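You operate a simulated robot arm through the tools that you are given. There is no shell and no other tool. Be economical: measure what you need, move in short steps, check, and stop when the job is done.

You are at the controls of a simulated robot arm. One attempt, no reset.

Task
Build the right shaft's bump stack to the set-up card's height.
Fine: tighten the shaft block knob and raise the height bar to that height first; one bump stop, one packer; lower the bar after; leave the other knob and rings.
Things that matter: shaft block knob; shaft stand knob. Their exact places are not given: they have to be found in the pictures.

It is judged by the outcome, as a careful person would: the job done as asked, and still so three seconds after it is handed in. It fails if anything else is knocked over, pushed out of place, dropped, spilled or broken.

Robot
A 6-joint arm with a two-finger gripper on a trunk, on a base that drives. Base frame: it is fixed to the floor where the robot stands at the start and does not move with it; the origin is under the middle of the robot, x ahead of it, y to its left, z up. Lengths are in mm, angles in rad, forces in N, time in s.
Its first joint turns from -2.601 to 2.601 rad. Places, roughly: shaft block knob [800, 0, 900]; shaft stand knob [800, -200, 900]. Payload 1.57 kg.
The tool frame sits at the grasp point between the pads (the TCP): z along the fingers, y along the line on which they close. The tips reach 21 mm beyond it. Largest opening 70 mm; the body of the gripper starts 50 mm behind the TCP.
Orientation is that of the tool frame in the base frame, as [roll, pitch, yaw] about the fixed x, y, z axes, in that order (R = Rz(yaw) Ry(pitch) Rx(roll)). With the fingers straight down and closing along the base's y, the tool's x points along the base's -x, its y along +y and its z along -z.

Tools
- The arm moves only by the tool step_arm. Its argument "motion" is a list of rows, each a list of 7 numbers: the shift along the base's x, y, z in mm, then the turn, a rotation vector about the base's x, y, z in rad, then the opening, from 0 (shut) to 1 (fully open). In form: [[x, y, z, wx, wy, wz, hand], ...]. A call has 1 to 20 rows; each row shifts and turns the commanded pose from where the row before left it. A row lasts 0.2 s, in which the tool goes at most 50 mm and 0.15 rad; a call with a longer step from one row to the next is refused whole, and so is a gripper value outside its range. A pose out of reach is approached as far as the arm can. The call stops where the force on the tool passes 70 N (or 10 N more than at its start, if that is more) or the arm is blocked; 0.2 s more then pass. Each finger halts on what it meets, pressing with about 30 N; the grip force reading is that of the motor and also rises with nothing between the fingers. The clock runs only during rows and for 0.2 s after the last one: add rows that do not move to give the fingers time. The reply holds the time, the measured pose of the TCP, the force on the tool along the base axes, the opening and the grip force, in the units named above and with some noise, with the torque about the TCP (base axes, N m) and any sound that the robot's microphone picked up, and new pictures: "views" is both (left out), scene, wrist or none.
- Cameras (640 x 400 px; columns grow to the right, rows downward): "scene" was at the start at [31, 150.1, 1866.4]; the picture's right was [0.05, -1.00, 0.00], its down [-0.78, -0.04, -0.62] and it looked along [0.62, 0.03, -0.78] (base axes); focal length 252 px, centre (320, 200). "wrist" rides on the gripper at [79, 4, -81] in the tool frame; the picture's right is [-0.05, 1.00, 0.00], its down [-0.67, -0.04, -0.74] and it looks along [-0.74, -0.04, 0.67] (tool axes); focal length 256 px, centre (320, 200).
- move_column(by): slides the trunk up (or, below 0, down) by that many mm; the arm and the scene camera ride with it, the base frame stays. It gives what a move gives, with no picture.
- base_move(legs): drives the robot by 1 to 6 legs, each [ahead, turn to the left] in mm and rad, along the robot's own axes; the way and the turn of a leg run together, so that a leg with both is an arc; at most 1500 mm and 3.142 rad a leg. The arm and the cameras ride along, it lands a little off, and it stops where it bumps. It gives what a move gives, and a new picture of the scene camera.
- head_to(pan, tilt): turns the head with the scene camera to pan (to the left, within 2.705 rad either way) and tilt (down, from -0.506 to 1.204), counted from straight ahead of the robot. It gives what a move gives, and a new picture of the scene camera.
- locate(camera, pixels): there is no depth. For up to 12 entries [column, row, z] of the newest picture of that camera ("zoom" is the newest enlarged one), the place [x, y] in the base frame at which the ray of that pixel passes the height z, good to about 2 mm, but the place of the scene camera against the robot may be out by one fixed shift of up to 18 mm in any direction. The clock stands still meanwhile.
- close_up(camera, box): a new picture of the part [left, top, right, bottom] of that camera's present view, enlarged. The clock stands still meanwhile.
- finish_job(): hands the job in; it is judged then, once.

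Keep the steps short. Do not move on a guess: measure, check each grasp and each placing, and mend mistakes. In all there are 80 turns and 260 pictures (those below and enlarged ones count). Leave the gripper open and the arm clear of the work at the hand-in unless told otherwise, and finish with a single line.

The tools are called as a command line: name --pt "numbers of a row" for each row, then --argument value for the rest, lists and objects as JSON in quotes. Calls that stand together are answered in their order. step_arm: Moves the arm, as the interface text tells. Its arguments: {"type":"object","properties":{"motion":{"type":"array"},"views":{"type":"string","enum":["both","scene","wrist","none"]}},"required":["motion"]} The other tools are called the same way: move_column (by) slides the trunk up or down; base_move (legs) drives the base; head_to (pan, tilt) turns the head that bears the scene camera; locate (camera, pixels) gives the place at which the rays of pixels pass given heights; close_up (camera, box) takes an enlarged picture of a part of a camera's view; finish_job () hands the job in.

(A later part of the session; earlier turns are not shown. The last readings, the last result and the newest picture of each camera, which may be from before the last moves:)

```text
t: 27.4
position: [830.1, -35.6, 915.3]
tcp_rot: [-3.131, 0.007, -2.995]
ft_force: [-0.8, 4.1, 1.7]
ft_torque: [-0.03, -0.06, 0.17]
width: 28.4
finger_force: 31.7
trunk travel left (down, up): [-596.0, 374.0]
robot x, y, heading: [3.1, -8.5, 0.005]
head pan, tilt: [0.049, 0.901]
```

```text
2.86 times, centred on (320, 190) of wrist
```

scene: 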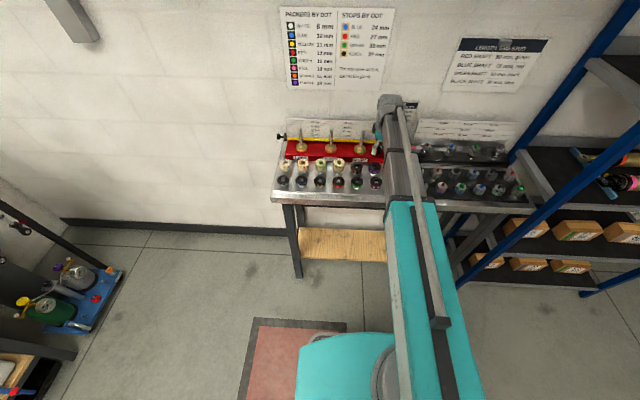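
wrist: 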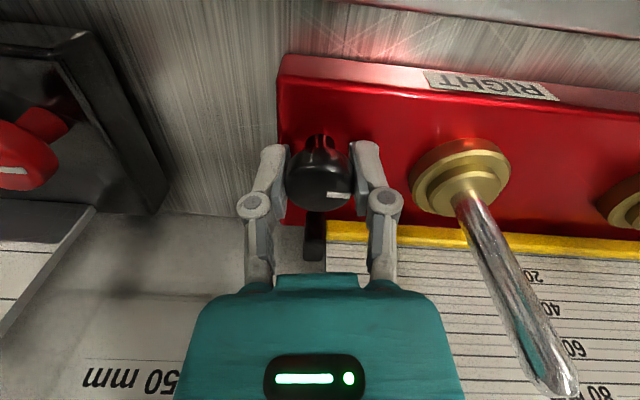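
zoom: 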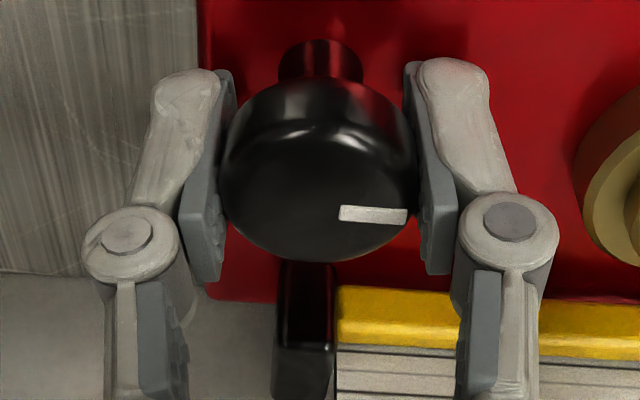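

The gripper now slips on the knob at 0.17 Nm – the mark stayed fixed in the room, so the knob is at its stop: tight. I release, raise 130 mm, and go to look at the bar handle on the left.

step_arm --pt "0 0 0 0 0 0 0.6" --pt "0 0 0 0 0 0 0.6" --views "none"

move_column --by 130

step_arm --pt "-12 43 0 0 0 -0.08 0.6" --pt "-12 43 0 0 0 -0.06 0.6" --pt "-12 43 0 0 0 0 0.6" --pt "-12 43 0 0 0 0 0.6" --pt "-12 43 0 0 0 0 0.6" --pt "-12 43 0 0 0 0 0.6" --pt "-12 43 0 0 0 0 0.6" --pt "-12 43 0 0 0 0 0.6" --pt "-12 25 0 0 0 0 0.6" --pt "0 0 0 0 0 0 0.6" --views "both"

close_up --camera "wrist" --box '[220, 100, 420, 240]'

close_up --camera "scene" --box '[270, 130, 410, 220]'

```text
t: 28.1
position: [829.4, -35.0, 913.8]
tcp_rot: [-3.132, 0.005, -2.991]
ft_force: [0.7, 0.5, -0.2]
ft_torque: [0.01, -0.02, 0.02]
width: 42.0
finger_force: 0.0
trunk travel left (down, up): [-596.0, 374.0]
robot x, y, heading: [5.7, -7.8, 0.004]
head pan, tilt: [0.049, 0.901]
```

```text
t: 29.6
position: [830.3, -34.3, 1044.5]
tcp_rot: [-3.134, 0.005, -2.99]
ft_force: [0.0, 0.2, 0.5]
ft_torque: [-0.03, -0.01, -0.02]
width: 42.1
finger_force: 0.1
trunk travel left (down, up): [-726.0, 244.0]
robot x, y, heading: [0.1, -12.0, -0.0]
head pan, tilt: [0.049, 0.901]
```

```text
t: 31.8
position: [720.1, 336.2, 1044.5]
tcp_rot: [-3.133, 0.007, -3.132]
ft_force: [0.0, -0.1, 0.0]
ft_torque: [0.04, -0.04, 0.02]
width: 42.2
finger_force: 0.1
out of reach, approached as far as the arm can: row 4, 7
trunk travel left (down, up): [-726.0, 244.0]
robot x, y, heading: [-1.1, -13.6, 0.002]
head pan, tilt: [0.049, 0.901]
```

scene: 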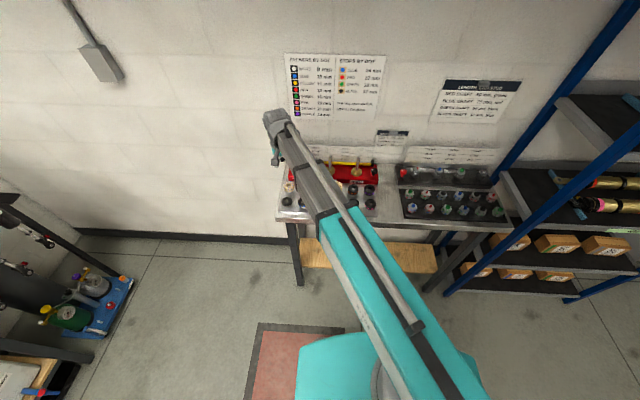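
wrist: 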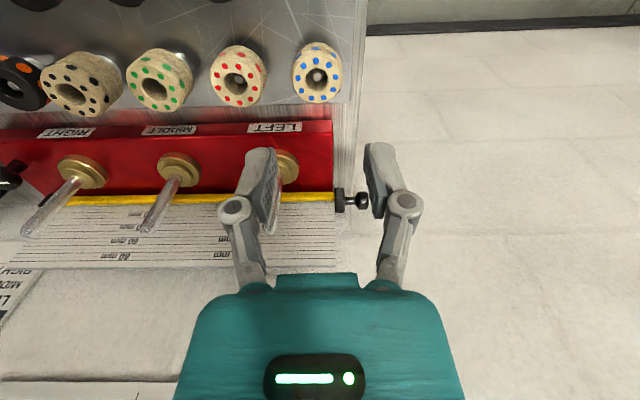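

```text
2.86 times, centred on (320, 170) of wrist
```

zoom: 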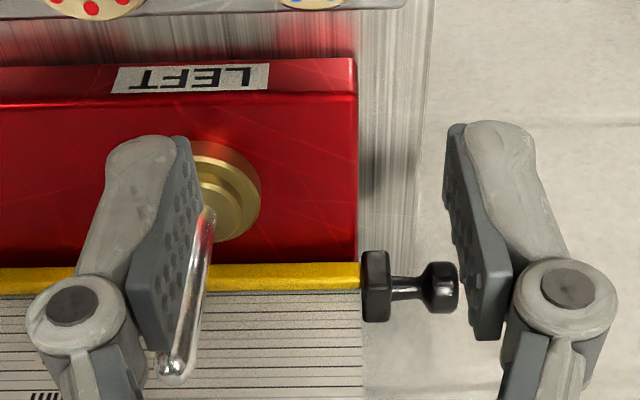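

```text
4.44 times, centred on (340, 175) of scene
```

zoom: 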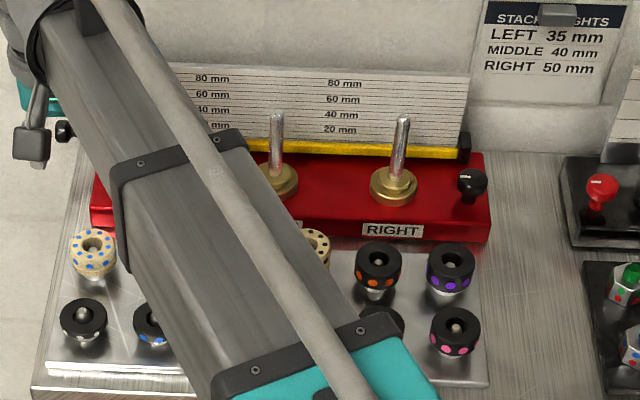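

locate --camera "wrist" --pixels '[[362, 200.8, 900], [362, 200.8, 880], [342, 200.8, 890], [334, 140, 888], [333, 190, 888], [80, 165, 900], [30, 235, 985]]'

```text
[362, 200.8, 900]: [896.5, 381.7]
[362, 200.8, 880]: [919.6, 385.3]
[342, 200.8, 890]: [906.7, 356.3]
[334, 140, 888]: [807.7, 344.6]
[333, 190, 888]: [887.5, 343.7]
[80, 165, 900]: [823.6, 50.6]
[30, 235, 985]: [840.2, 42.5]
```

Handle ball at about (899,382,898), right at the reach limit (~980). I drive the base 70 mm forward for comfort; the arm is high and clear.

base_move --legs '[[70, 0]]'

```text
t: 32.9
position: [790.7, 336.4, 1044.9]
tcp_rot: [-3.134, 0.007, -3.128]
ft_force: [-0.2, 0.4, -0.1]
ft_torque: [-0.01, 0.03, 0.0]
width: 41.9
finger_force: 0.1
trunk travel left (down, up): [-726.0, 244.0]
robot x, y, heading: [68.3, -6.6, -0.001]
head pan, tilt: [0.049, 0.901]
```

scene: 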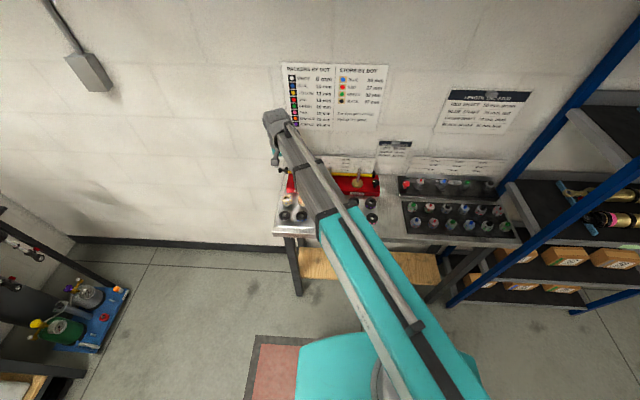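

Now turn the gripper so the fingers close along x (camera outboard to the left), and align y with the handle, still high.

step_arm --pt "0 5 0 0 0 -0.15 0.6" --pt "0 5 0 0 0 -0.15 0.6" --pt "0 5 0 0 0 -0.15 0.6" --pt "0 5 0 0 0 -0.15 0.6" --pt "0 5 0 0 0 -0.15 0.6" --pt "0 5 0 0 0 -0.15 0.6" --pt "0 5 0 0 0 -0.15 0.6" --pt "0 5 0 0 0 -0.15 0.6" --pt "0 5 0 0 0 -0.15 0.6" --pt "0 1 0 0 0 -0.15 0.6" --pt "0 0 0 0 0 -0.07 0.6" --pt "0 0 0 0 0 0 0.6" --views "wrist"

```text
t: 35.5
position: [788.6, 383.8, 1043.3]
tcp_rot: [-3.132, 0.007, 1.583]
ft_force: [-0.2, 0.3, -0.5]
ft_torque: [0.0, 0.02, 0.02]
width: 42.0
finger_force: 0.1
trunk travel left (down, up): [-726.0, 244.0]
robot x, y, heading: [66.6, -13.6, 0.003]
head pan, tilt: [0.049, 0.901]
```

wrist: 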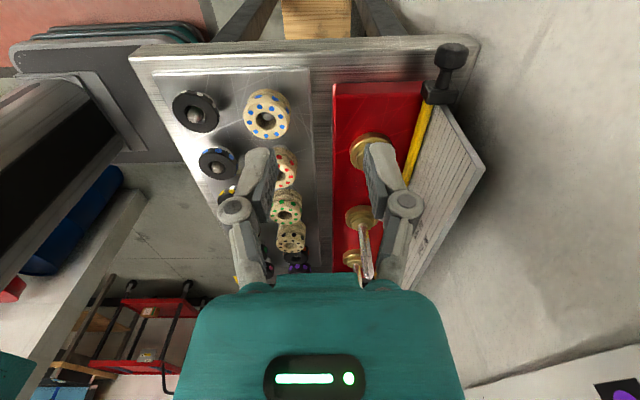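

locate --camera "wrist" --pixels '[[452, 55, 898], [440, 92, 898], [476, 42, 855], [484, 167, 980], [445, 110, 898], [368, 140, 895], [334, 84, 885]]'

close_up --camera "wrist" --box '[320, 30, 500, 290]'

```text
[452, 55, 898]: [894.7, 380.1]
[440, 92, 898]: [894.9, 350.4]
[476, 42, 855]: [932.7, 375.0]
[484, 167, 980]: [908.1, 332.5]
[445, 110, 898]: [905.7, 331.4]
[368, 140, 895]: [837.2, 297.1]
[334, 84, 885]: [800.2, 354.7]
```

```text
1.54 times, centred on (410, 160) of wrist
```

zoom: 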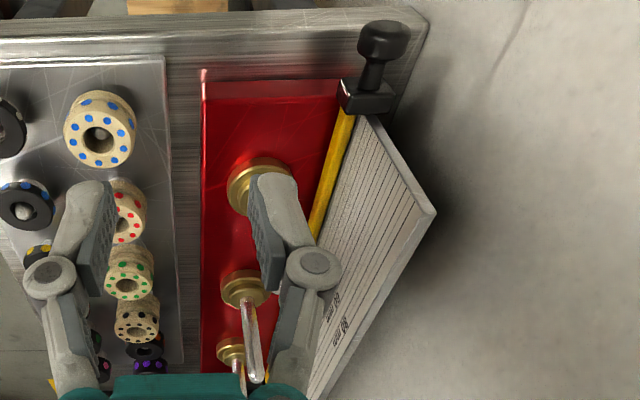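

Wall triangulates at x≈930, so the 72 mm gripper body would be too close to the wall if upright and closing along x. I test whether the wrist can tilt (fingers pointing toward the wall, body leaning back), high and clear.

step_arm --pt "0 0 0 0 -0.15 0 0.6" --pt "0 0 0 0 -0.15 0 0.6" --pt "0 0 0 0 0 0 0.6" --views "none"

```text
t: 36.3
position: [789.9, 381.7, 1052.5]
tcp_rot: [2.849, 0.011, 1.584]
ft_force: [0.2, 0.6, 0.0]
ft_torque: [0.05, -0.02, 0.0]
width: 42.1
finger_force: 0.1
out of reach, approached as far as the arm can: row 2
trunk travel left (down, up): [-726.0, 244.0]
robot x, y, heading: [70.4, -7.5, -0.001]
head pan, tilt: [0.049, 0.901]
```

Tilting works (0.29 rad; height floats a bit). With this lean the body stays clear of the wall. I move over the handle at this height and check.

step_arm --pt "21 0 0 0 0 0 0.45" --pt "21 0 0 0 0 0 0.45" --pt "21 0 0 0 0 0 0.45" --pt "21 0 0 0 0 0 0.45" --pt "20 0 0 0 0 0 0.45" --pt "0 0 0 0 0 0 0.45" --views "both"

```text
t: 37.7
position: [894.1, 383.1, 1052.1]
tcp_rot: [2.852, 0.009, 1.583]
ft_force: [0.1, 0.6, -0.1]
ft_torque: [-0.05, -0.01, 0.0]
width: 31.5
finger_force: 0.0
trunk travel left (down, up): [-726.0, 244.0]
robot x, y, heading: [72.5, -8.7, -0.002]
head pan, tilt: [0.049, 0.901]
```

scene: 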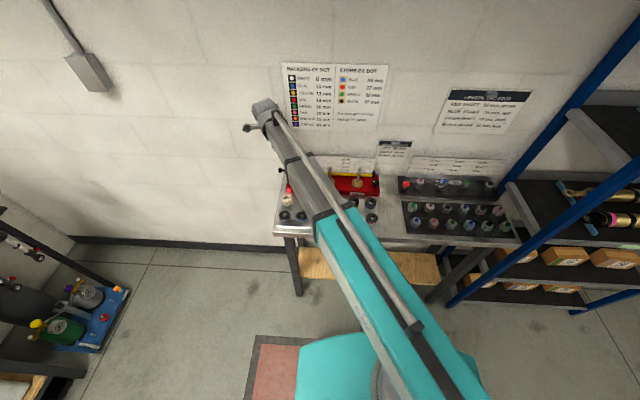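
wrist: 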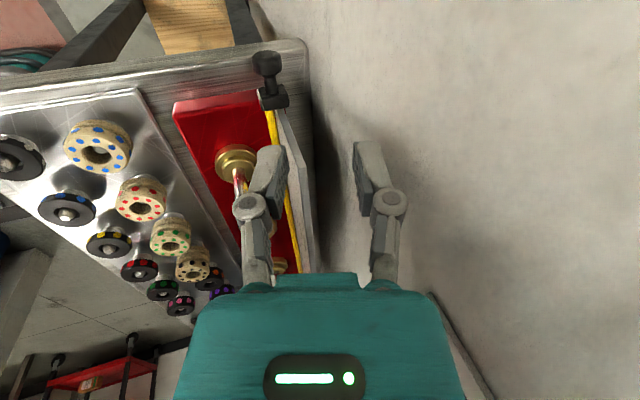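

locate --camera "wrist" --pixels '[[267, 61, 898], [266, 55, 902], [274, 97, 898], [302, 60, 855]]'

close_up --camera "wrist" --box '[220, 30, 340, 110]'

```text
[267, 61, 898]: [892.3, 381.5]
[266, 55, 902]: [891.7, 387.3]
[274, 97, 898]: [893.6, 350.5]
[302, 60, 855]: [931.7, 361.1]
```

```text
5.00 times, centred on (280, 70) of wrist
```

zoom: 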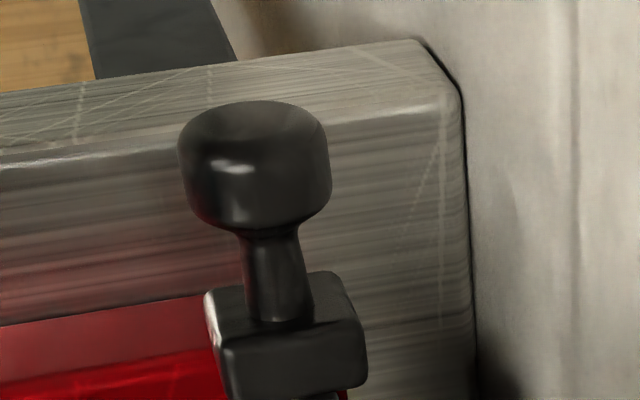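

Ball refined to about (892,382,903), ~24 mm diameter. Shift -4.5 mm x, open to 37 mm, and lower the trunk in two stages.

step_arm --pt "-4.5 -1 0 0 0 0 0.53" --pt "0 0 0 0 0 0 0.53" --views "none"

move_column --by -105

close_up --camera "wrist" --box '[180, 30, 460, 210]'

```text
t: 38.3
position: [887.7, 382.4, 1052.1]
tcp_rot: [2.85, 0.011, 1.583]
ft_force: [0.8, 0.1, -0.1]
ft_torque: [0.04, 0.0, -0.05]
width: 37.0
finger_force: 0.1
trunk travel left (down, up): [-726.0, 244.0]
robot x, y, heading: [65.1, -10.3, 0.001]
head pan, tilt: [0.049, 0.901]
```

```text
t: 39.7
position: [888.2, 381.1, 946.9]
tcp_rot: [2.851, 0.011, 1.582]
ft_force: [0.3, -1.1, -0.2]
ft_torque: [-0.03, -0.02, 0.02]
width: 37.1
finger_force: 0.1
trunk travel left (down, up): [-621.0, 349.0]
robot x, y, heading: [70.0, -11.0, -0.002]
head pan, tilt: [0.049, 0.901]
```

```text
2.22 times, centred on (320, 120) of wrist
```

zoom: 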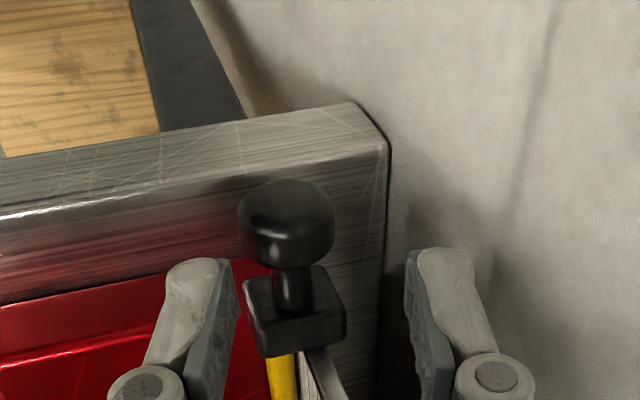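

locate --camera "wrist" --pixels '[[307, 131, 903], [307, 131, 900], [307, 158, 903]]'

```text
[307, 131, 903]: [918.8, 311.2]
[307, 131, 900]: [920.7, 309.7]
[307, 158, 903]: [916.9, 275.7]
```

locate --camera "zoom" --pixels '[[287, 230, 903], [287, 230, 898], [287, 192, 915], [240, 225, 903], [335, 225, 903], [295, 310, 903]]'

```text
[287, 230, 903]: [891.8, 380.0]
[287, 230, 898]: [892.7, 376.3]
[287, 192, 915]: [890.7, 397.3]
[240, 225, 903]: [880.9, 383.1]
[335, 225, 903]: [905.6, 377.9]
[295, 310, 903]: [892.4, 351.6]
```

Ball (892.5,380,903), width ~24 mm. Nudge +2 mm x, -1 y, then lower 36 mm.

step_arm --pt "2 -1 0 0 0 0 0.53" --views "none"

move_column --by -36

close_up --camera "wrist" --box '[180, 80, 460, 260]'

```text
t: 40.1
position: [891.3, 381.4, 947.5]
tcp_rot: [2.852, 0.009, 1.584]
ft_force: [1.0, 0.0, -0.7]
ft_torque: [-0.01, 0.02, -0.01]
width: 37.4
finger_force: 0.1
trunk travel left (down, up): [-621.0, 349.0]
robot x, y, heading: [70.1, -12.0, 0.003]
head pan, tilt: [0.049, 0.901]
```

```text
t: 40.9
position: [890.4, 381.1, 911.3]
tcp_rot: [2.852, 0.009, 1.583]
ft_force: [0.5, 0.2, 0.3]
ft_torque: [0.0, 0.01, 0.0]
width: 37.1
finger_force: 0.0
trunk travel left (down, up): [-585.0, 385.0]
robot x, y, heading: [70.7, -11.6, 0.002]
head pan, tilt: [0.049, 0.901]
```

```text
2.22 times, centred on (320, 170) of wrist
```

zoom: 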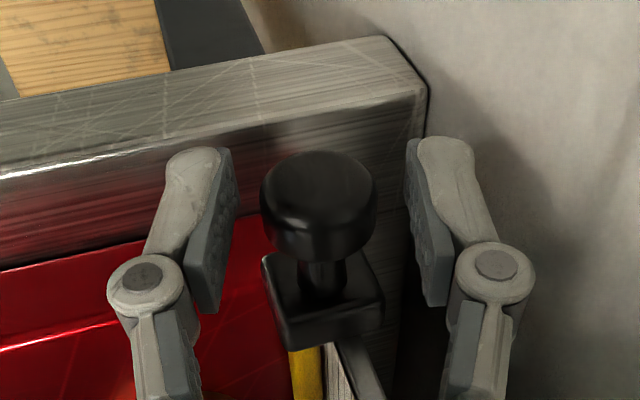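

The ball sits between the pads. Close.

step_arm --pt "0 0 0 0 0 0 0.2" --pt "0 0 0 0 0 0 0.2" --pt "0 0 0 0 0 0 0.2" --views "both"

close_up --camera "scene" --box '[310, 135, 400, 195]'

```text
t: 41.7
position: [890.2, 379.7, 911.5]
tcp_rot: [2.852, 0.01, 1.583]
ft_force: [-2.5, 0.2, 0.4]
ft_torque: [-0.02, 0.05, 0.01]
width: 22.7
finger_force: 32.3
trunk travel left (down, up): [-585.0, 385.0]
robot x, y, heading: [70.9, -9.5, 0.002]
head pan, tilt: [0.049, 0.901]
```

scene: 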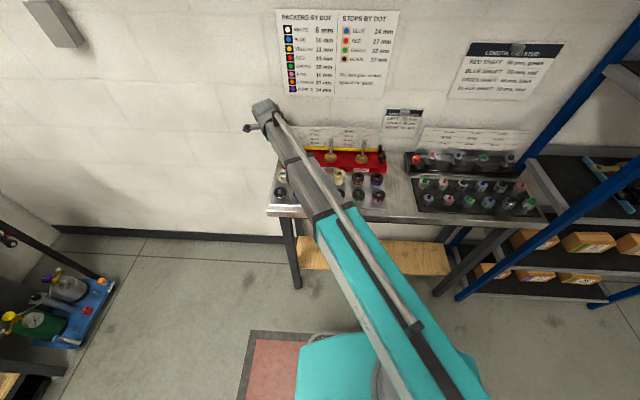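
wrist: 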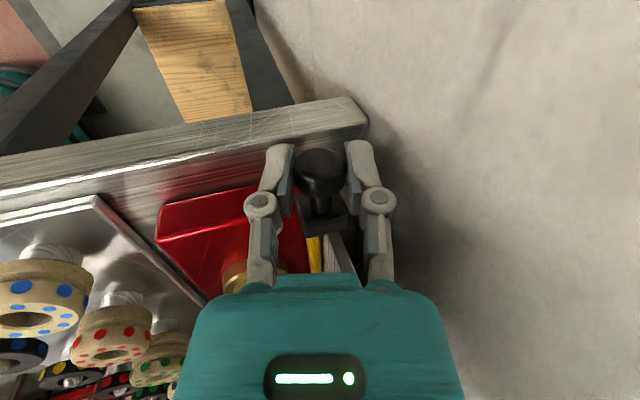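

```text
6.67 times, centred on (355, 165) of scene
```

zoom: 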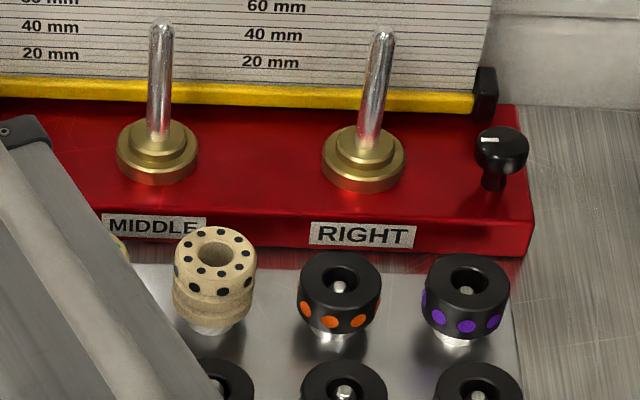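

Grip good (22.7 mm, 32 N). Before lifting, zoom on the scale to learn which bar edge reads zero at rest.

close_up --camera "scene" --box '[338, 125, 386, 155]'

```text
13.33 times, centred on (362, 140) of scene
```

zoom: 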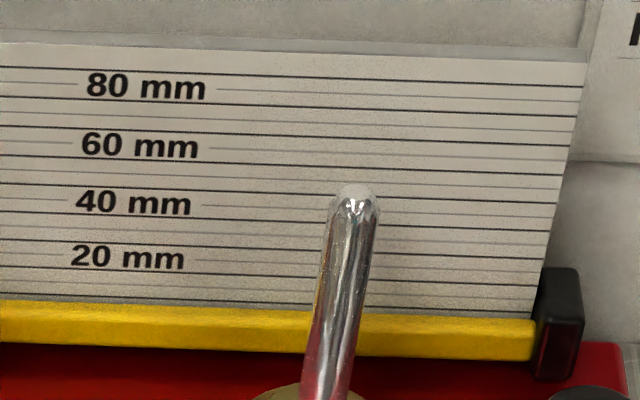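

close_up --camera "scene" --box '[340, 138, 364, 153]'

locate --camera "zoom" --pixels '[[320, 200, 900]]'

```text
16.00 times, centred on (352, 146) of scene
```

zoom: 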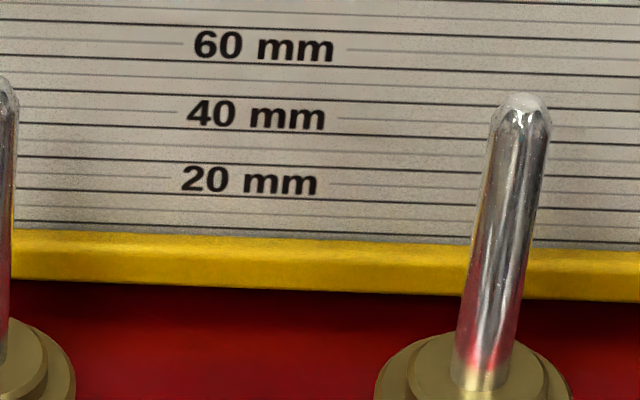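

```text
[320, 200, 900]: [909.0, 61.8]
```

Dark lines are the tens with labels above them; the bar at rest has its top edge near 7, middle near 1. Lift gently 20 mm first to feel the load.

move_column --by 20

close_up --camera "scene" --box '[338, 125, 386, 155]'

close_up --camera "wrist" --box '[220, 120, 420, 260]'

```text
t: 42.4
position: [890.0, 381.8, 931.7]
tcp_rot: [2.849, 0.01, 1.582]
ft_force: [-3.8, -0.4, 2.5]
ft_torque: [-0.19, -0.02, -0.05]
width: 23.0
finger_force: 31.4
trunk travel left (down, up): [-605.0, 365.0]
robot x, y, heading: [66.3, -10.5, 0.002]
head pan, tilt: [0.049, 0.901]
```

```text
13.33 times, centred on (362, 140) of scene
```

zoom: 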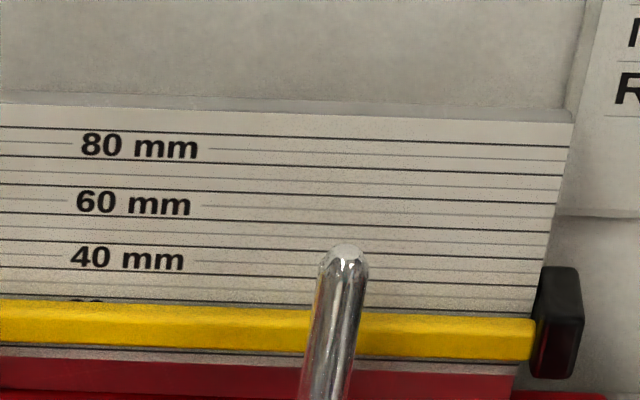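

```text
2.86 times, centred on (320, 190) of wrist
```

zoom: 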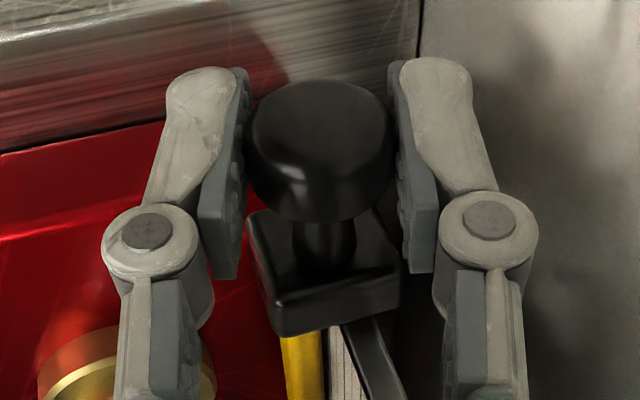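

The bar slides freely (2.5 N). To learn the true zero of the slide I lower it back to rest and 3 mm more, feeling for the stop.

move_column --by -20

move_column --by -3

close_up --camera "scene" --box '[338, 125, 386, 155]'

```text
t: 43.0
position: [891.6, 381.0, 910.6]
tcp_rot: [2.852, 0.011, 1.582]
ft_force: [-3.9, -0.2, -2.4]
ft_torque: [0.15, -0.12, 0.08]
width: 23.1
finger_force: 32.1
trunk travel left (down, up): [-585.0, 385.0]
robot x, y, heading: [65.4, -12.3, 0.002]
head pan, tilt: [0.049, 0.901]
```

```text
t: 43.5
position: [890.8, 380.9, 910.4]
tcp_rot: [2.846, 0.008, 1.583]
ft_force: [6.6, 2.8, 24.4]
ft_torque: [-0.05, -0.07, 0.07]
width: 23.2
finger_force: 32.1
trunk travel left (down, up): [-582.0, 388.0]
robot x, y, heading: [73.7, -10.4, 0.006]
head pan, tilt: [0.049, 0.901]
```

```text
13.33 times, centred on (362, 140) of scene
```

zoom: 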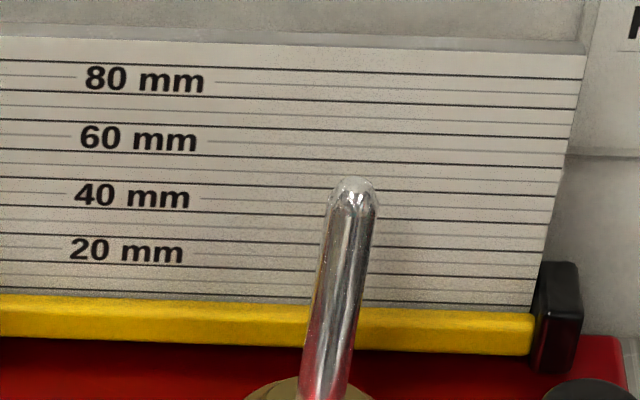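

The stop is real (24 N), so rest is the slide's zero: the bar must rise 50 mm from there. Raise trunk 53 mm (3 back + 50).

move_column --by 53

close_up --camera "scene" --box '[338, 130, 386, 160]'

```text
t: 44.5
position: [890.2, 381.1, 961.4]
tcp_rot: [2.852, 0.01, 1.585]
ft_force: [-0.3, 0.1, 2.2]
ft_torque: [-0.43, -0.09, -0.1]
width: 22.8
finger_force: 32.4
trunk travel left (down, up): [-635.0, 335.0]
robot x, y, heading: [70.3, -8.1, 0.002]
head pan, tilt: [0.049, 0.901]
```

```text
13.33 times, centred on (362, 145) of scene
```

zoom: 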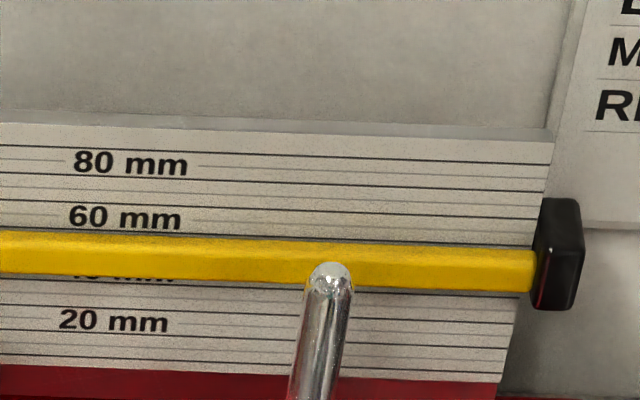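

Bar rose; measured travel ≈50.8. Lower 1 mm, then open the fingers and see whether the bar holds.

move_column --by -1

step_arm --pt "0 0 0 0 0 0 0.5" --pt "0 0 0 0 0 0 0.53" --pt "0 0 0 0 0 0 0.53" --views "both"

close_up --camera "scene" --box '[338, 130, 386, 160]'

```text
t: 45.0
position: [890.2, 380.6, 959.9]
tcp_rot: [2.851, 0.012, 1.583]
ft_force: [0.9, -0.4, 1.3]
ft_torque: [-0.32, -0.05, -0.04]
width: 22.8
finger_force: 31.6
trunk travel left (down, up): [-634.0, 336.0]
robot x, y, heading: [73.0, -13.6, 0.001]
head pan, tilt: [0.049, 0.901]
```

```text
t: 45.8
position: [890.8, 380.5, 960.1]
tcp_rot: [2.853, 0.009, 1.583]
ft_force: [0.4, -0.3, -0.3]
ft_torque: [0.03, 0.0, -0.01]
width: 36.9
finger_force: 0.0
trunk travel left (down, up): [-634.0, 336.0]
robot x, y, heading: [65.0, -10.3, 0.003]
head pan, tilt: [0.049, 0.901]
```

scene: 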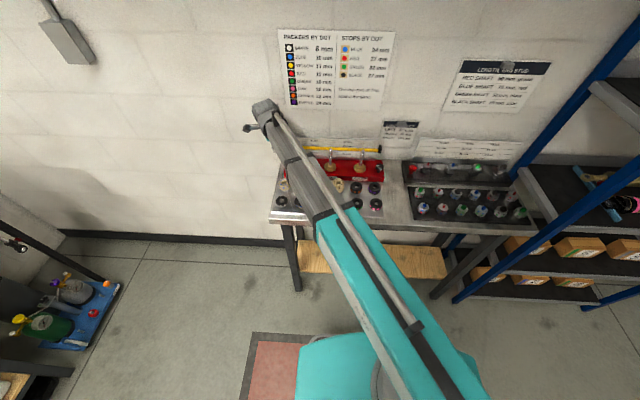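
wrist: 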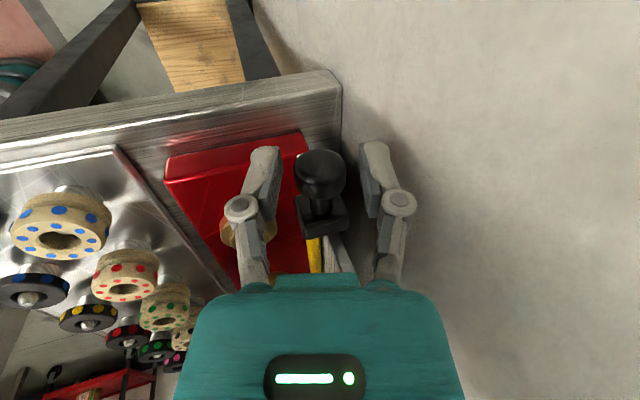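

```text
13.33 times, centred on (362, 145) of scene
```

zoom: 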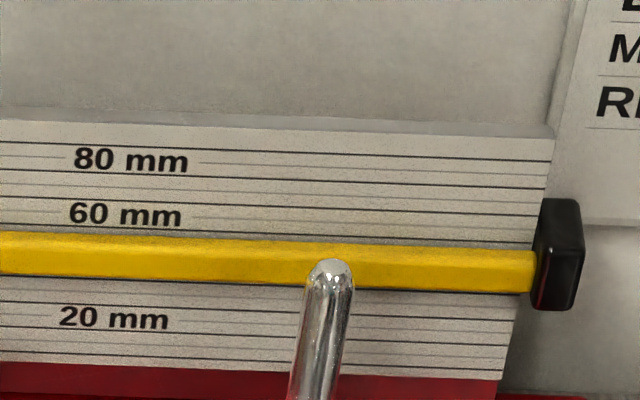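

The bar holds on its own. Raise 90 mm, untilt, turn back and travel to look at the rings from above.

move_column --by 90

step_arm --pt "-20 0 0 0 0.145 0 0.6" --pt "-20 0 0 0 0.145 0 0.7" --pt "-20 0 0 0 0 0.15 0.8" --pt "-20 -25 0 0 0 0.15 0.9" --pt "-20 -25 0 0 0 0.15 1" --pt "-20 -25 0 0 0 0.15 1" --pt "-20 -25 0 0 0 0.15 1" --pt "-20 -25 0 0 0 0.15 1" --pt "-20 -25 0 0 0 0.15 1" --pt "-20 -25 0 0 0 0.15 1" --pt "-20 -25 0 0 0 0.15 1" --pt "0 -25 0 0 0 0.15 1" --pt "0 -25 0 0 0 0.06 1" --pt "0 0 0 0 0 0 1" --views "wrist"

```text
t: 47.0
position: [891.5, 381.1, 1050.2]
tcp_rot: [2.852, 0.01, 1.583]
ft_force: [0.7, -0.2, -0.4]
ft_torque: [0.01, 0.01, 0.04]
width: 36.9
finger_force: 0.1
trunk travel left (down, up): [-724.0, 246.0]
robot x, y, heading: [68.5, -10.7, 0.004]
head pan, tilt: [0.049, 0.901]
```

```text
t: 50.0
position: [670.3, 132.8, 1042.4]
tcp_rot: [3.141, 0.007, -3.138]
ft_force: [0.4, 0.0, -0.5]
ft_torque: [0.0, 0.01, 0.03]
width: 70.3
finger_force: 0.0
out of reach, approached as far as the arm can: row 1
trunk travel left (down, up): [-724.0, 246.0]
robot x, y, heading: [68.6, -8.7, 0.005]
head pan, tilt: [0.049, 0.901]
```

wrist: 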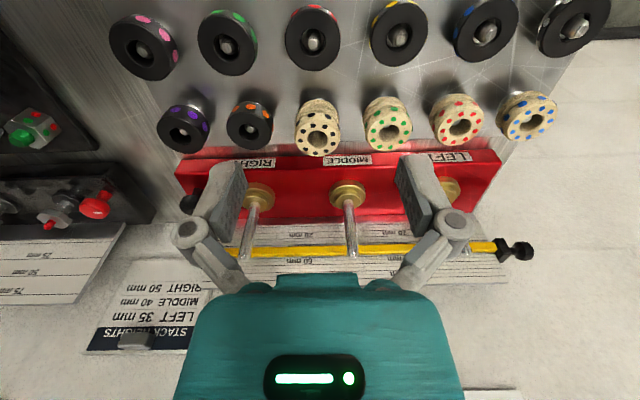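

locate --camera "wrist" --pixels '[[318, 138, 900], [318, 138, 890], [318, 138, 880], [313, 42, 880], [313, 42, 870], [262, 191, 903], [244, 258, 985]]'

close_up --camera "wrist" --box '[220, 0, 420, 160]'

close_up --camera "wrist" --box '[180, 150, 380, 280]'

```text
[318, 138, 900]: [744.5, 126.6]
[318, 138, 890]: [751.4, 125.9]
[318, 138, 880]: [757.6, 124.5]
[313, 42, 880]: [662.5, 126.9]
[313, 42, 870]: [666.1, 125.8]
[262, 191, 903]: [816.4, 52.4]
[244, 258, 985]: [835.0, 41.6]
```

```text
2.50 times, centred on (320, 80) of wrist
```

zoom: 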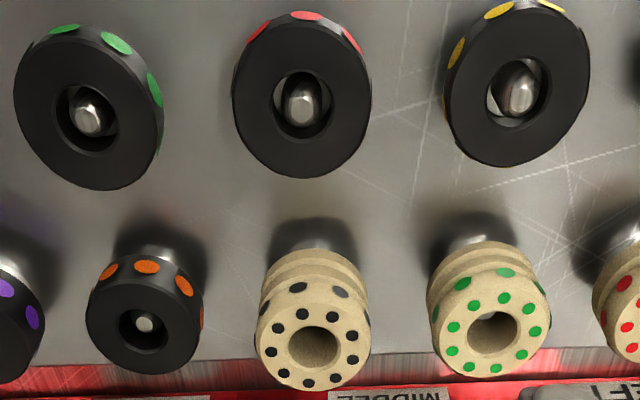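

```text
3.08 times, centred on (280, 215) of wrist
```

zoom: 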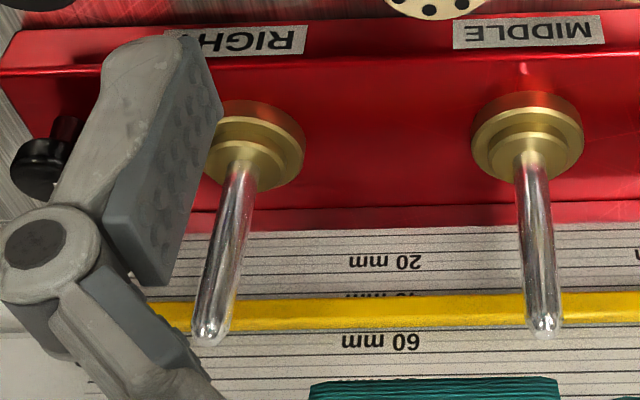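

Now measure the right shaft precisely: turn the camera to view from the side (looking toward -y) from above, at a safe height.

step_arm --pt "15 2 0 0 0 -0.145 1" --pt "15 2 0 0 0 -0.145 1" --pt "15 2 0 0 0 -0.145 1" --pt "15 2 0 0 0 -0.145 1" --pt "15 2 0 0 0 -0.145 1" --pt "15 2 0 0 0 -0.145 1" --pt "15 2 0 0 0 -0.145 1" --pt "15 2 0 0 0 -0.145 1" --pt "15 1 0 0 0 -0.145 1" --pt "15 0 0 0 0 -0.145 1" --pt "16 0 0 0 0 -0.12 1" --pt "0 0 0 0 0 0 1" --views "wrist"

close_up --camera "wrist" --box '[240, 60, 400, 280]'

```text
t: 52.6
position: [836.8, 145.4, 1042.9]
tcp_rot: [3.14, 0.008, 1.572]
ft_force: [0.2, -0.4, 0.0]
ft_torque: [-0.01, 0.0, 0.03]
width: 69.8
finger_force: 0.0
out of reach, approached as far as the arm can: row 3
trunk travel left (down, up): [-724.0, 246.0]
robot x, y, heading: [67.6, -10.7, 0.002]
head pan, tilt: [0.049, 0.901]
```

wrist: 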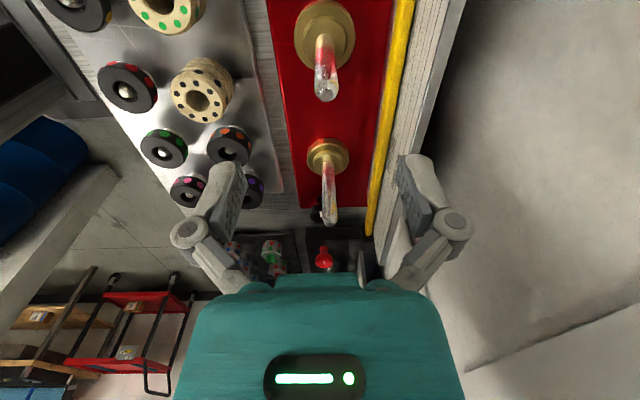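

```text
1.82 times, centred on (320, 170) of wrist
```

zoom: 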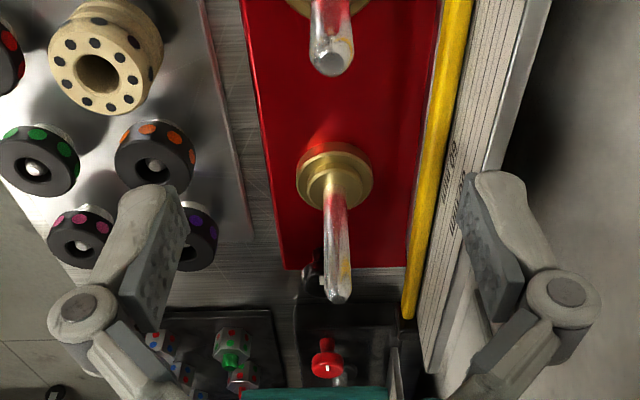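

locate --camera "wrist" --pixels '[[330, 221, 985], [330, 221, 975], [327.5, 160, 903], [327.5, 160, 895], [326, 90, 985], [200, 98, 895], [200, 98, 885], [127, 83, 870]]'

```text
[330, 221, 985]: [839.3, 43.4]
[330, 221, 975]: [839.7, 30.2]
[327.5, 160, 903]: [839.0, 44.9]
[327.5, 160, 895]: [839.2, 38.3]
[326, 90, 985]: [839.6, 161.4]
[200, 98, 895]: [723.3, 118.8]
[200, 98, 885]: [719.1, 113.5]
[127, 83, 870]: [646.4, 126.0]
```

Right shaft at (839,41), tip ≈984. Black stop: top centre ≈(731.5,129,920), OD ~44; red packer ≈(660,130,888). I move over the black stop with fingers closing along x.

step_arm --pt "-21 -3 0 0 0 0 1" --pt "-21 -3 0 0 0 0 1" --pt "-21 -3 0 0 0 0 1" --pt "-21 -3 0 0 0 0 1" --pt "-21 -4 0 0 0 0 1" --pt "0 0 0 0 0 0 1" --views "none"

move_column --by -80

close_up --camera "wrist" --box '[160, 60, 480, 260]'

```text
t: 54.0
position: [730.2, 131.3, 1042.2]
tcp_rot: [3.141, 0.006, 1.576]
ft_force: [0.6, -0.1, -0.2]
ft_torque: [-0.01, 0.01, 0.03]
width: 70.0
finger_force: 0.0
trunk travel left (down, up): [-724.0, 246.0]
robot x, y, heading: [70.4, -9.7, 0.004]
head pan, tilt: [0.049, 0.901]
```

```text
t: 55.2
position: [729.9, 131.1, 961.4]
tcp_rot: [3.141, 0.007, 1.574]
ft_force: [1.3, -0.7, 0.3]
ft_torque: [0.0, 0.02, 0.0]
width: 70.1
finger_force: 0.1
trunk travel left (down, up): [-644.0, 326.0]
robot x, y, heading: [70.3, -12.8, -0.001]
head pan, tilt: [0.049, 0.901]
```

```text
2.00 times, centred on (320, 160) of wrist
```

zoom: 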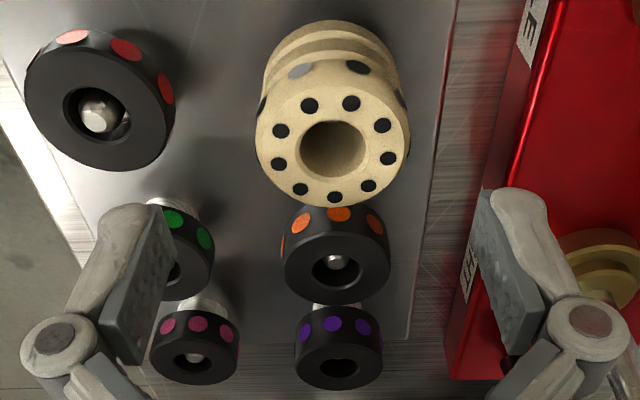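

locate --camera "zoom" --pixels '[[333, 150, 920], [256, 140, 920], [409, 150, 920], [333, 150, 915], [100, 110, 888], [100, 110, 884]]'

```text
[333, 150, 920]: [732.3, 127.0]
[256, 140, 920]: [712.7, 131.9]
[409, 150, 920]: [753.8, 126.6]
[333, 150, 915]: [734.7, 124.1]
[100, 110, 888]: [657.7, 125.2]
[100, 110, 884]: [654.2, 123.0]
```

Stop centre (732.5,128), OD ≈41. Align, lower 51 mm.

step_arm --pt "2.5 -3 0 0 0 0 1" --pt "0 0 0 0 0 0 1" --views "none"

move_column --by -51

step_arm --pt "0 0 0 0 0 0 0.5" --pt "0 0 0 0 0 0 0.5" --pt "0 0 0 0 0 0 0.5" --views "wrist"

```text
t: 55.8
position: [732.6, 127.5, 963.5]
tcp_rot: [-3.141, 0.007, 1.575]
ft_force: [0.1, -0.2, -0.6]
ft_torque: [0.01, 0.0, 0.02]
width: 69.9
finger_force: 0.2
trunk travel left (down, up): [-644.0, 326.0]
robot x, y, heading: [69.4, -9.4, -0.001]
head pan, tilt: [0.049, 0.901]
```

```text
t: 56.8
position: [732.0, 128.0, 911.3]
tcp_rot: [3.14, 0.005, 1.575]
ft_force: [-0.3, 0.2, -0.8]
ft_torque: [0.0, -0.03, 0.03]
width: 69.8
finger_force: 0.1
trunk travel left (down, up): [-593.0, 377.0]
robot x, y, heading: [67.2, -9.4, -0.0]
head pan, tilt: [0.049, 0.901]
```

```text
t: 57.5
position: [732.4, 126.8, 911.4]
tcp_rot: [3.139, 0.005, 1.576]
ft_force: [1.3, 0.6, 4.9]
ft_torque: [0.01, -0.1, -0.01]
width: 41.9
finger_force: 29.7
trunk travel left (down, up): [-593.0, 377.0]
robot x, y, heading: [65.4, -9.8, 0.003]
head pan, tilt: [0.049, 0.901]
```

wrist: 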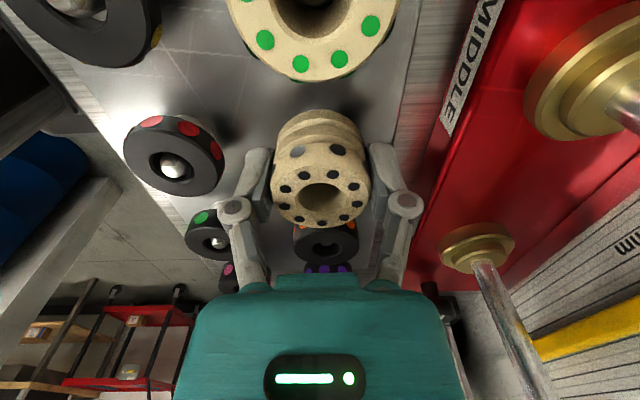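

Stop gripped (41.9 mm, 30 N). Lift 120 mm, turn so fingers close along y, and approach the right shaft staying short of it to look.

move_column --by 120

step_arm --pt "0 -8 0 0 0 0.145 0.5" --pt "0 -8 0 0 0 0.145 0.5" --pt "0 -8 0 0 0 0.145 0.5" --pt "0 -8 0 0 0 0.145 0.5" --pt "0 -8 0 0 0 0.145 0.5" --pt "0 -8 0 0 0 0.145 0.5" --pt "0 -8 0 0 0 0.145 0.5" --pt "0 -8 0 0 0 0.145 0.5" --pt "0 -8 0 0 0 0.145 0.5" --pt "0 -8 0 0 0 0.145 0.5" --pt "0 -6 0 0 0 0.115 0.5" --pt "0 0 0 0 0 0 0.5" --views "wrist"

close_up --camera "wrist" --box '[220, 120, 420, 280]'

```text
t: 59.0
position: [731.3, 129.1, 1030.6]
tcp_rot: [3.142, 0.006, 1.575]
ft_force: [0.4, 0.0, 0.4]
ft_torque: [0.01, 0.04, -0.01]
width: 42.0
finger_force: 29.6
trunk travel left (down, up): [-713.0, 257.0]
robot x, y, heading: [73.6, -7.5, 0.004]
head pan, tilt: [0.049, 0.901]
```

```text
t: 61.6
position: [733.6, 40.7, 1031.1]
tcp_rot: [-3.141, 0.007, 3.141]
ft_force: [0.3, -0.9, -0.9]
ft_torque: [0.02, 0.02, -0.02]
width: 42.0
finger_force: 30.0
trunk travel left (down, up): [-713.0, 257.0]
robot x, y, heading: [65.0, -10.5, 0.003]
head pan, tilt: [0.049, 0.901]
```

wrist: 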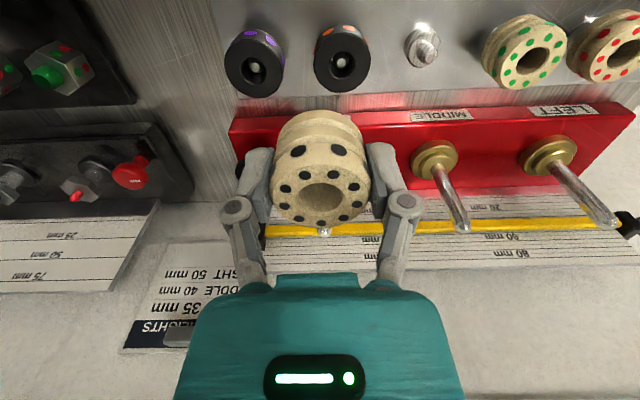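

```text
2.50 times, centred on (320, 200) of wrist
```

zoom: 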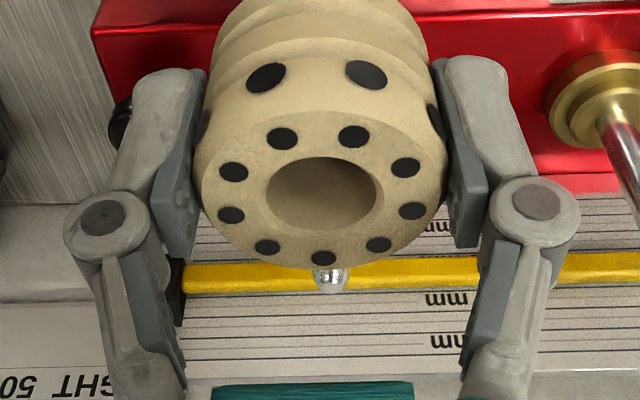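

locate --camera "zoom" --pixels '[[321, 193, 1040], [200, 190, 1040], [446, 190, 1040], [331, 280, 983], [331, 275, 980]]'

```text
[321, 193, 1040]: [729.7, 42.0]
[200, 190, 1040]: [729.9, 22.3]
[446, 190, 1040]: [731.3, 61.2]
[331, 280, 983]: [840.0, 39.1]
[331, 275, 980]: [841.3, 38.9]
```

Ring hole centre vs shaft tip in the same picture: shift about +108 x, −2.5 y. Move over the shaft (ring underside ~1003, tip 984).

step_arm --pt "21.5 -0.5 0 0 0 0 0.5" --pt "21.5 -0.5 0 0 0 0 0.5" --pt "21.5 -0.5 0 0 0 0 0.5" --pt "21.5 -0.5 0 0 0 0 0.5" --pt "21.5 -0.5 0 0 0 0 0.5" --pt "0 0 0 0 0 0 0.5" --views "wrist"

close_up --camera "wrist" --box '[220, 120, 420, 280]'

```text
t: 63.0
position: [841.3, 38.6, 1030.9]
tcp_rot: [-3.141, 0.005, 3.139]
ft_force: [-0.5, 0.8, -0.3]
ft_torque: [-0.02, 0.0, 0.02]
width: 42.0
finger_force: 30.4
trunk travel left (down, up): [-713.0, 257.0]
robot x, y, heading: [70.2, -6.6, 0.005]
head pan, tilt: [0.049, 0.901]
```

wrist: 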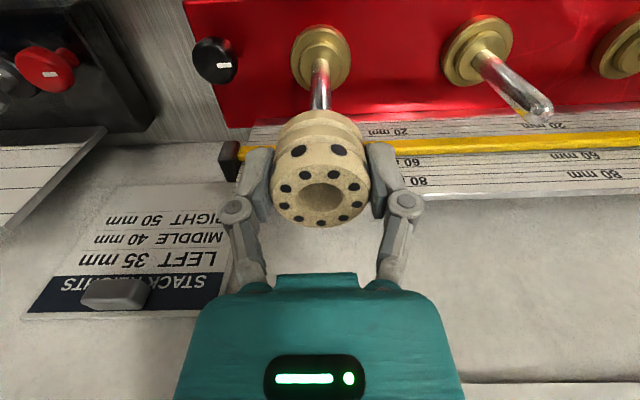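

```text
2.50 times, centred on (320, 200) of wrist
```

zoom: 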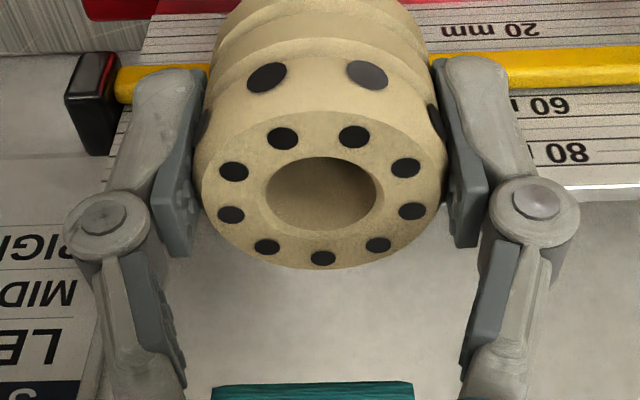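

Shaft and hole line up in the column (both ~320). Lower 25 mm to engage the tip and read force.

move_column --by -25

close_up --camera "wrist" --box '[220, 40, 420, 240]'

```text
t: 63.8
position: [841.3, 38.6, 1005.9]
tcp_rot: [3.142, 0.005, 3.14]
ft_force: [0.2, -0.5, -0.1]
ft_torque: [0.01, 0.01, 0.01]
width: 41.7
finger_force: 30.0
trunk travel left (down, up): [-688.0, 282.0]
robot x, y, heading: [72.1, -10.7, -0.0]
head pan, tilt: [0.049, 0.901]
```

```text
2.00 times, centred on (320, 140) of wrist
```

zoom: 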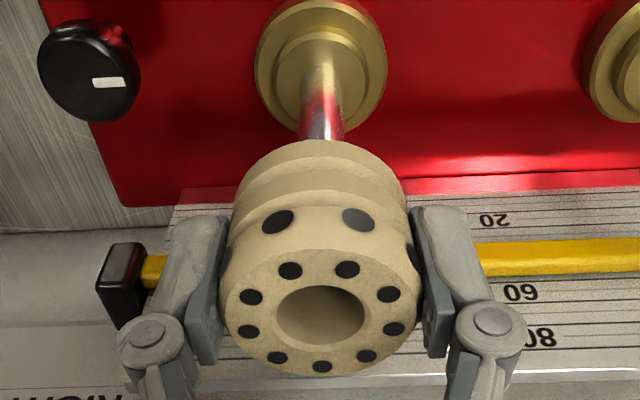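

No contact force; shaft enters under the ring. Lower 20 mm more and check.

move_column --by -20

close_up --camera "wrist" --box '[220, 40, 420, 240]'

```text
t: 64.4
position: [841.3, 39.7, 986.8]
tcp_rot: [-3.141, 0.004, 3.14]
ft_force: [0.0, -0.8, -0.1]
ft_torque: [0.02, 0.0, 0.02]
width: 41.9
finger_force: 29.9
trunk travel left (down, up): [-668.0, 302.0]
robot x, y, heading: [67.7, -12.1, 0.001]
head pan, tilt: [0.049, 0.901]
```

```text
2.00 times, centred on (320, 140) of wrist
```

zoom: 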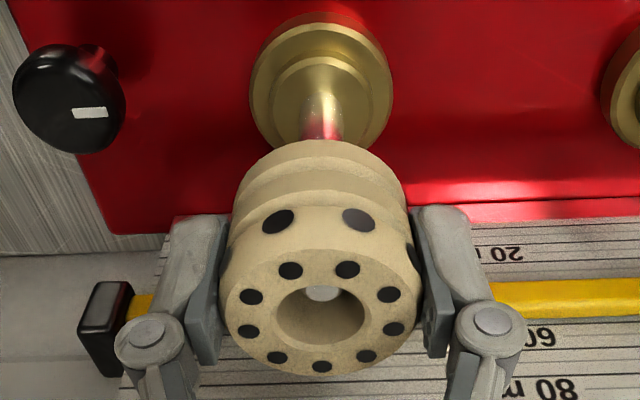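

The shaft tip is visible inside the hole. Lower 50 mm, then feel for the gland.

move_column --by -48

move_column --by -6

close_up --camera "wrist" --box '[220, 40, 420, 240]'

```text
t: 65.3
position: [840.2, 38.5, 938.2]
tcp_rot: [-3.141, 0.005, 3.141]
ft_force: [-0.4, 0.6, -0.6]
ft_torque: [0.02, 0.0, -0.03]
width: 42.0
finger_force: 30.1
trunk travel left (down, up): [-620.0, 350.0]
robot x, y, heading: [69.0, -10.0, 0.002]
head pan, tilt: [0.049, 0.901]
```

```text
t: 65.8
position: [841.1, 40.3, 938.2]
tcp_rot: [-3.141, 0.012, 3.139]
ft_force: [-4.7, -0.9, 35.7]
ft_torque: [0.01, -0.05, 0.04]
width: 41.5
finger_force: 29.9
trunk travel left (down, up): [-616.0, 354.0]
robot x, y, heading: [70.9, -9.1, -0.0]
head pan, tilt: [0.049, 0.901]
stopped: the force on the tool passed its limit at 82 N (the readings are from after the stop); the commanded pose is now the measured one
```

```text
2.00 times, centred on (320, 140) of wrist
```

zoom: 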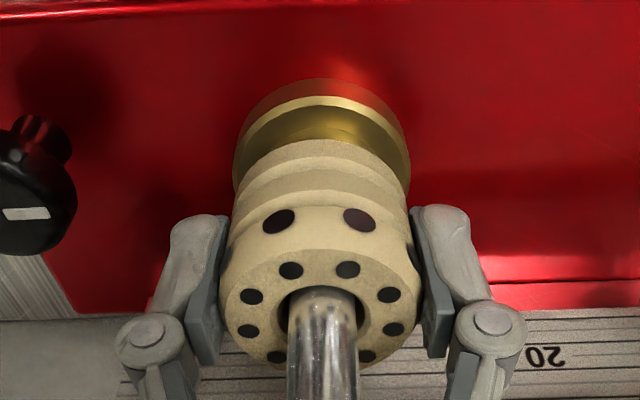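

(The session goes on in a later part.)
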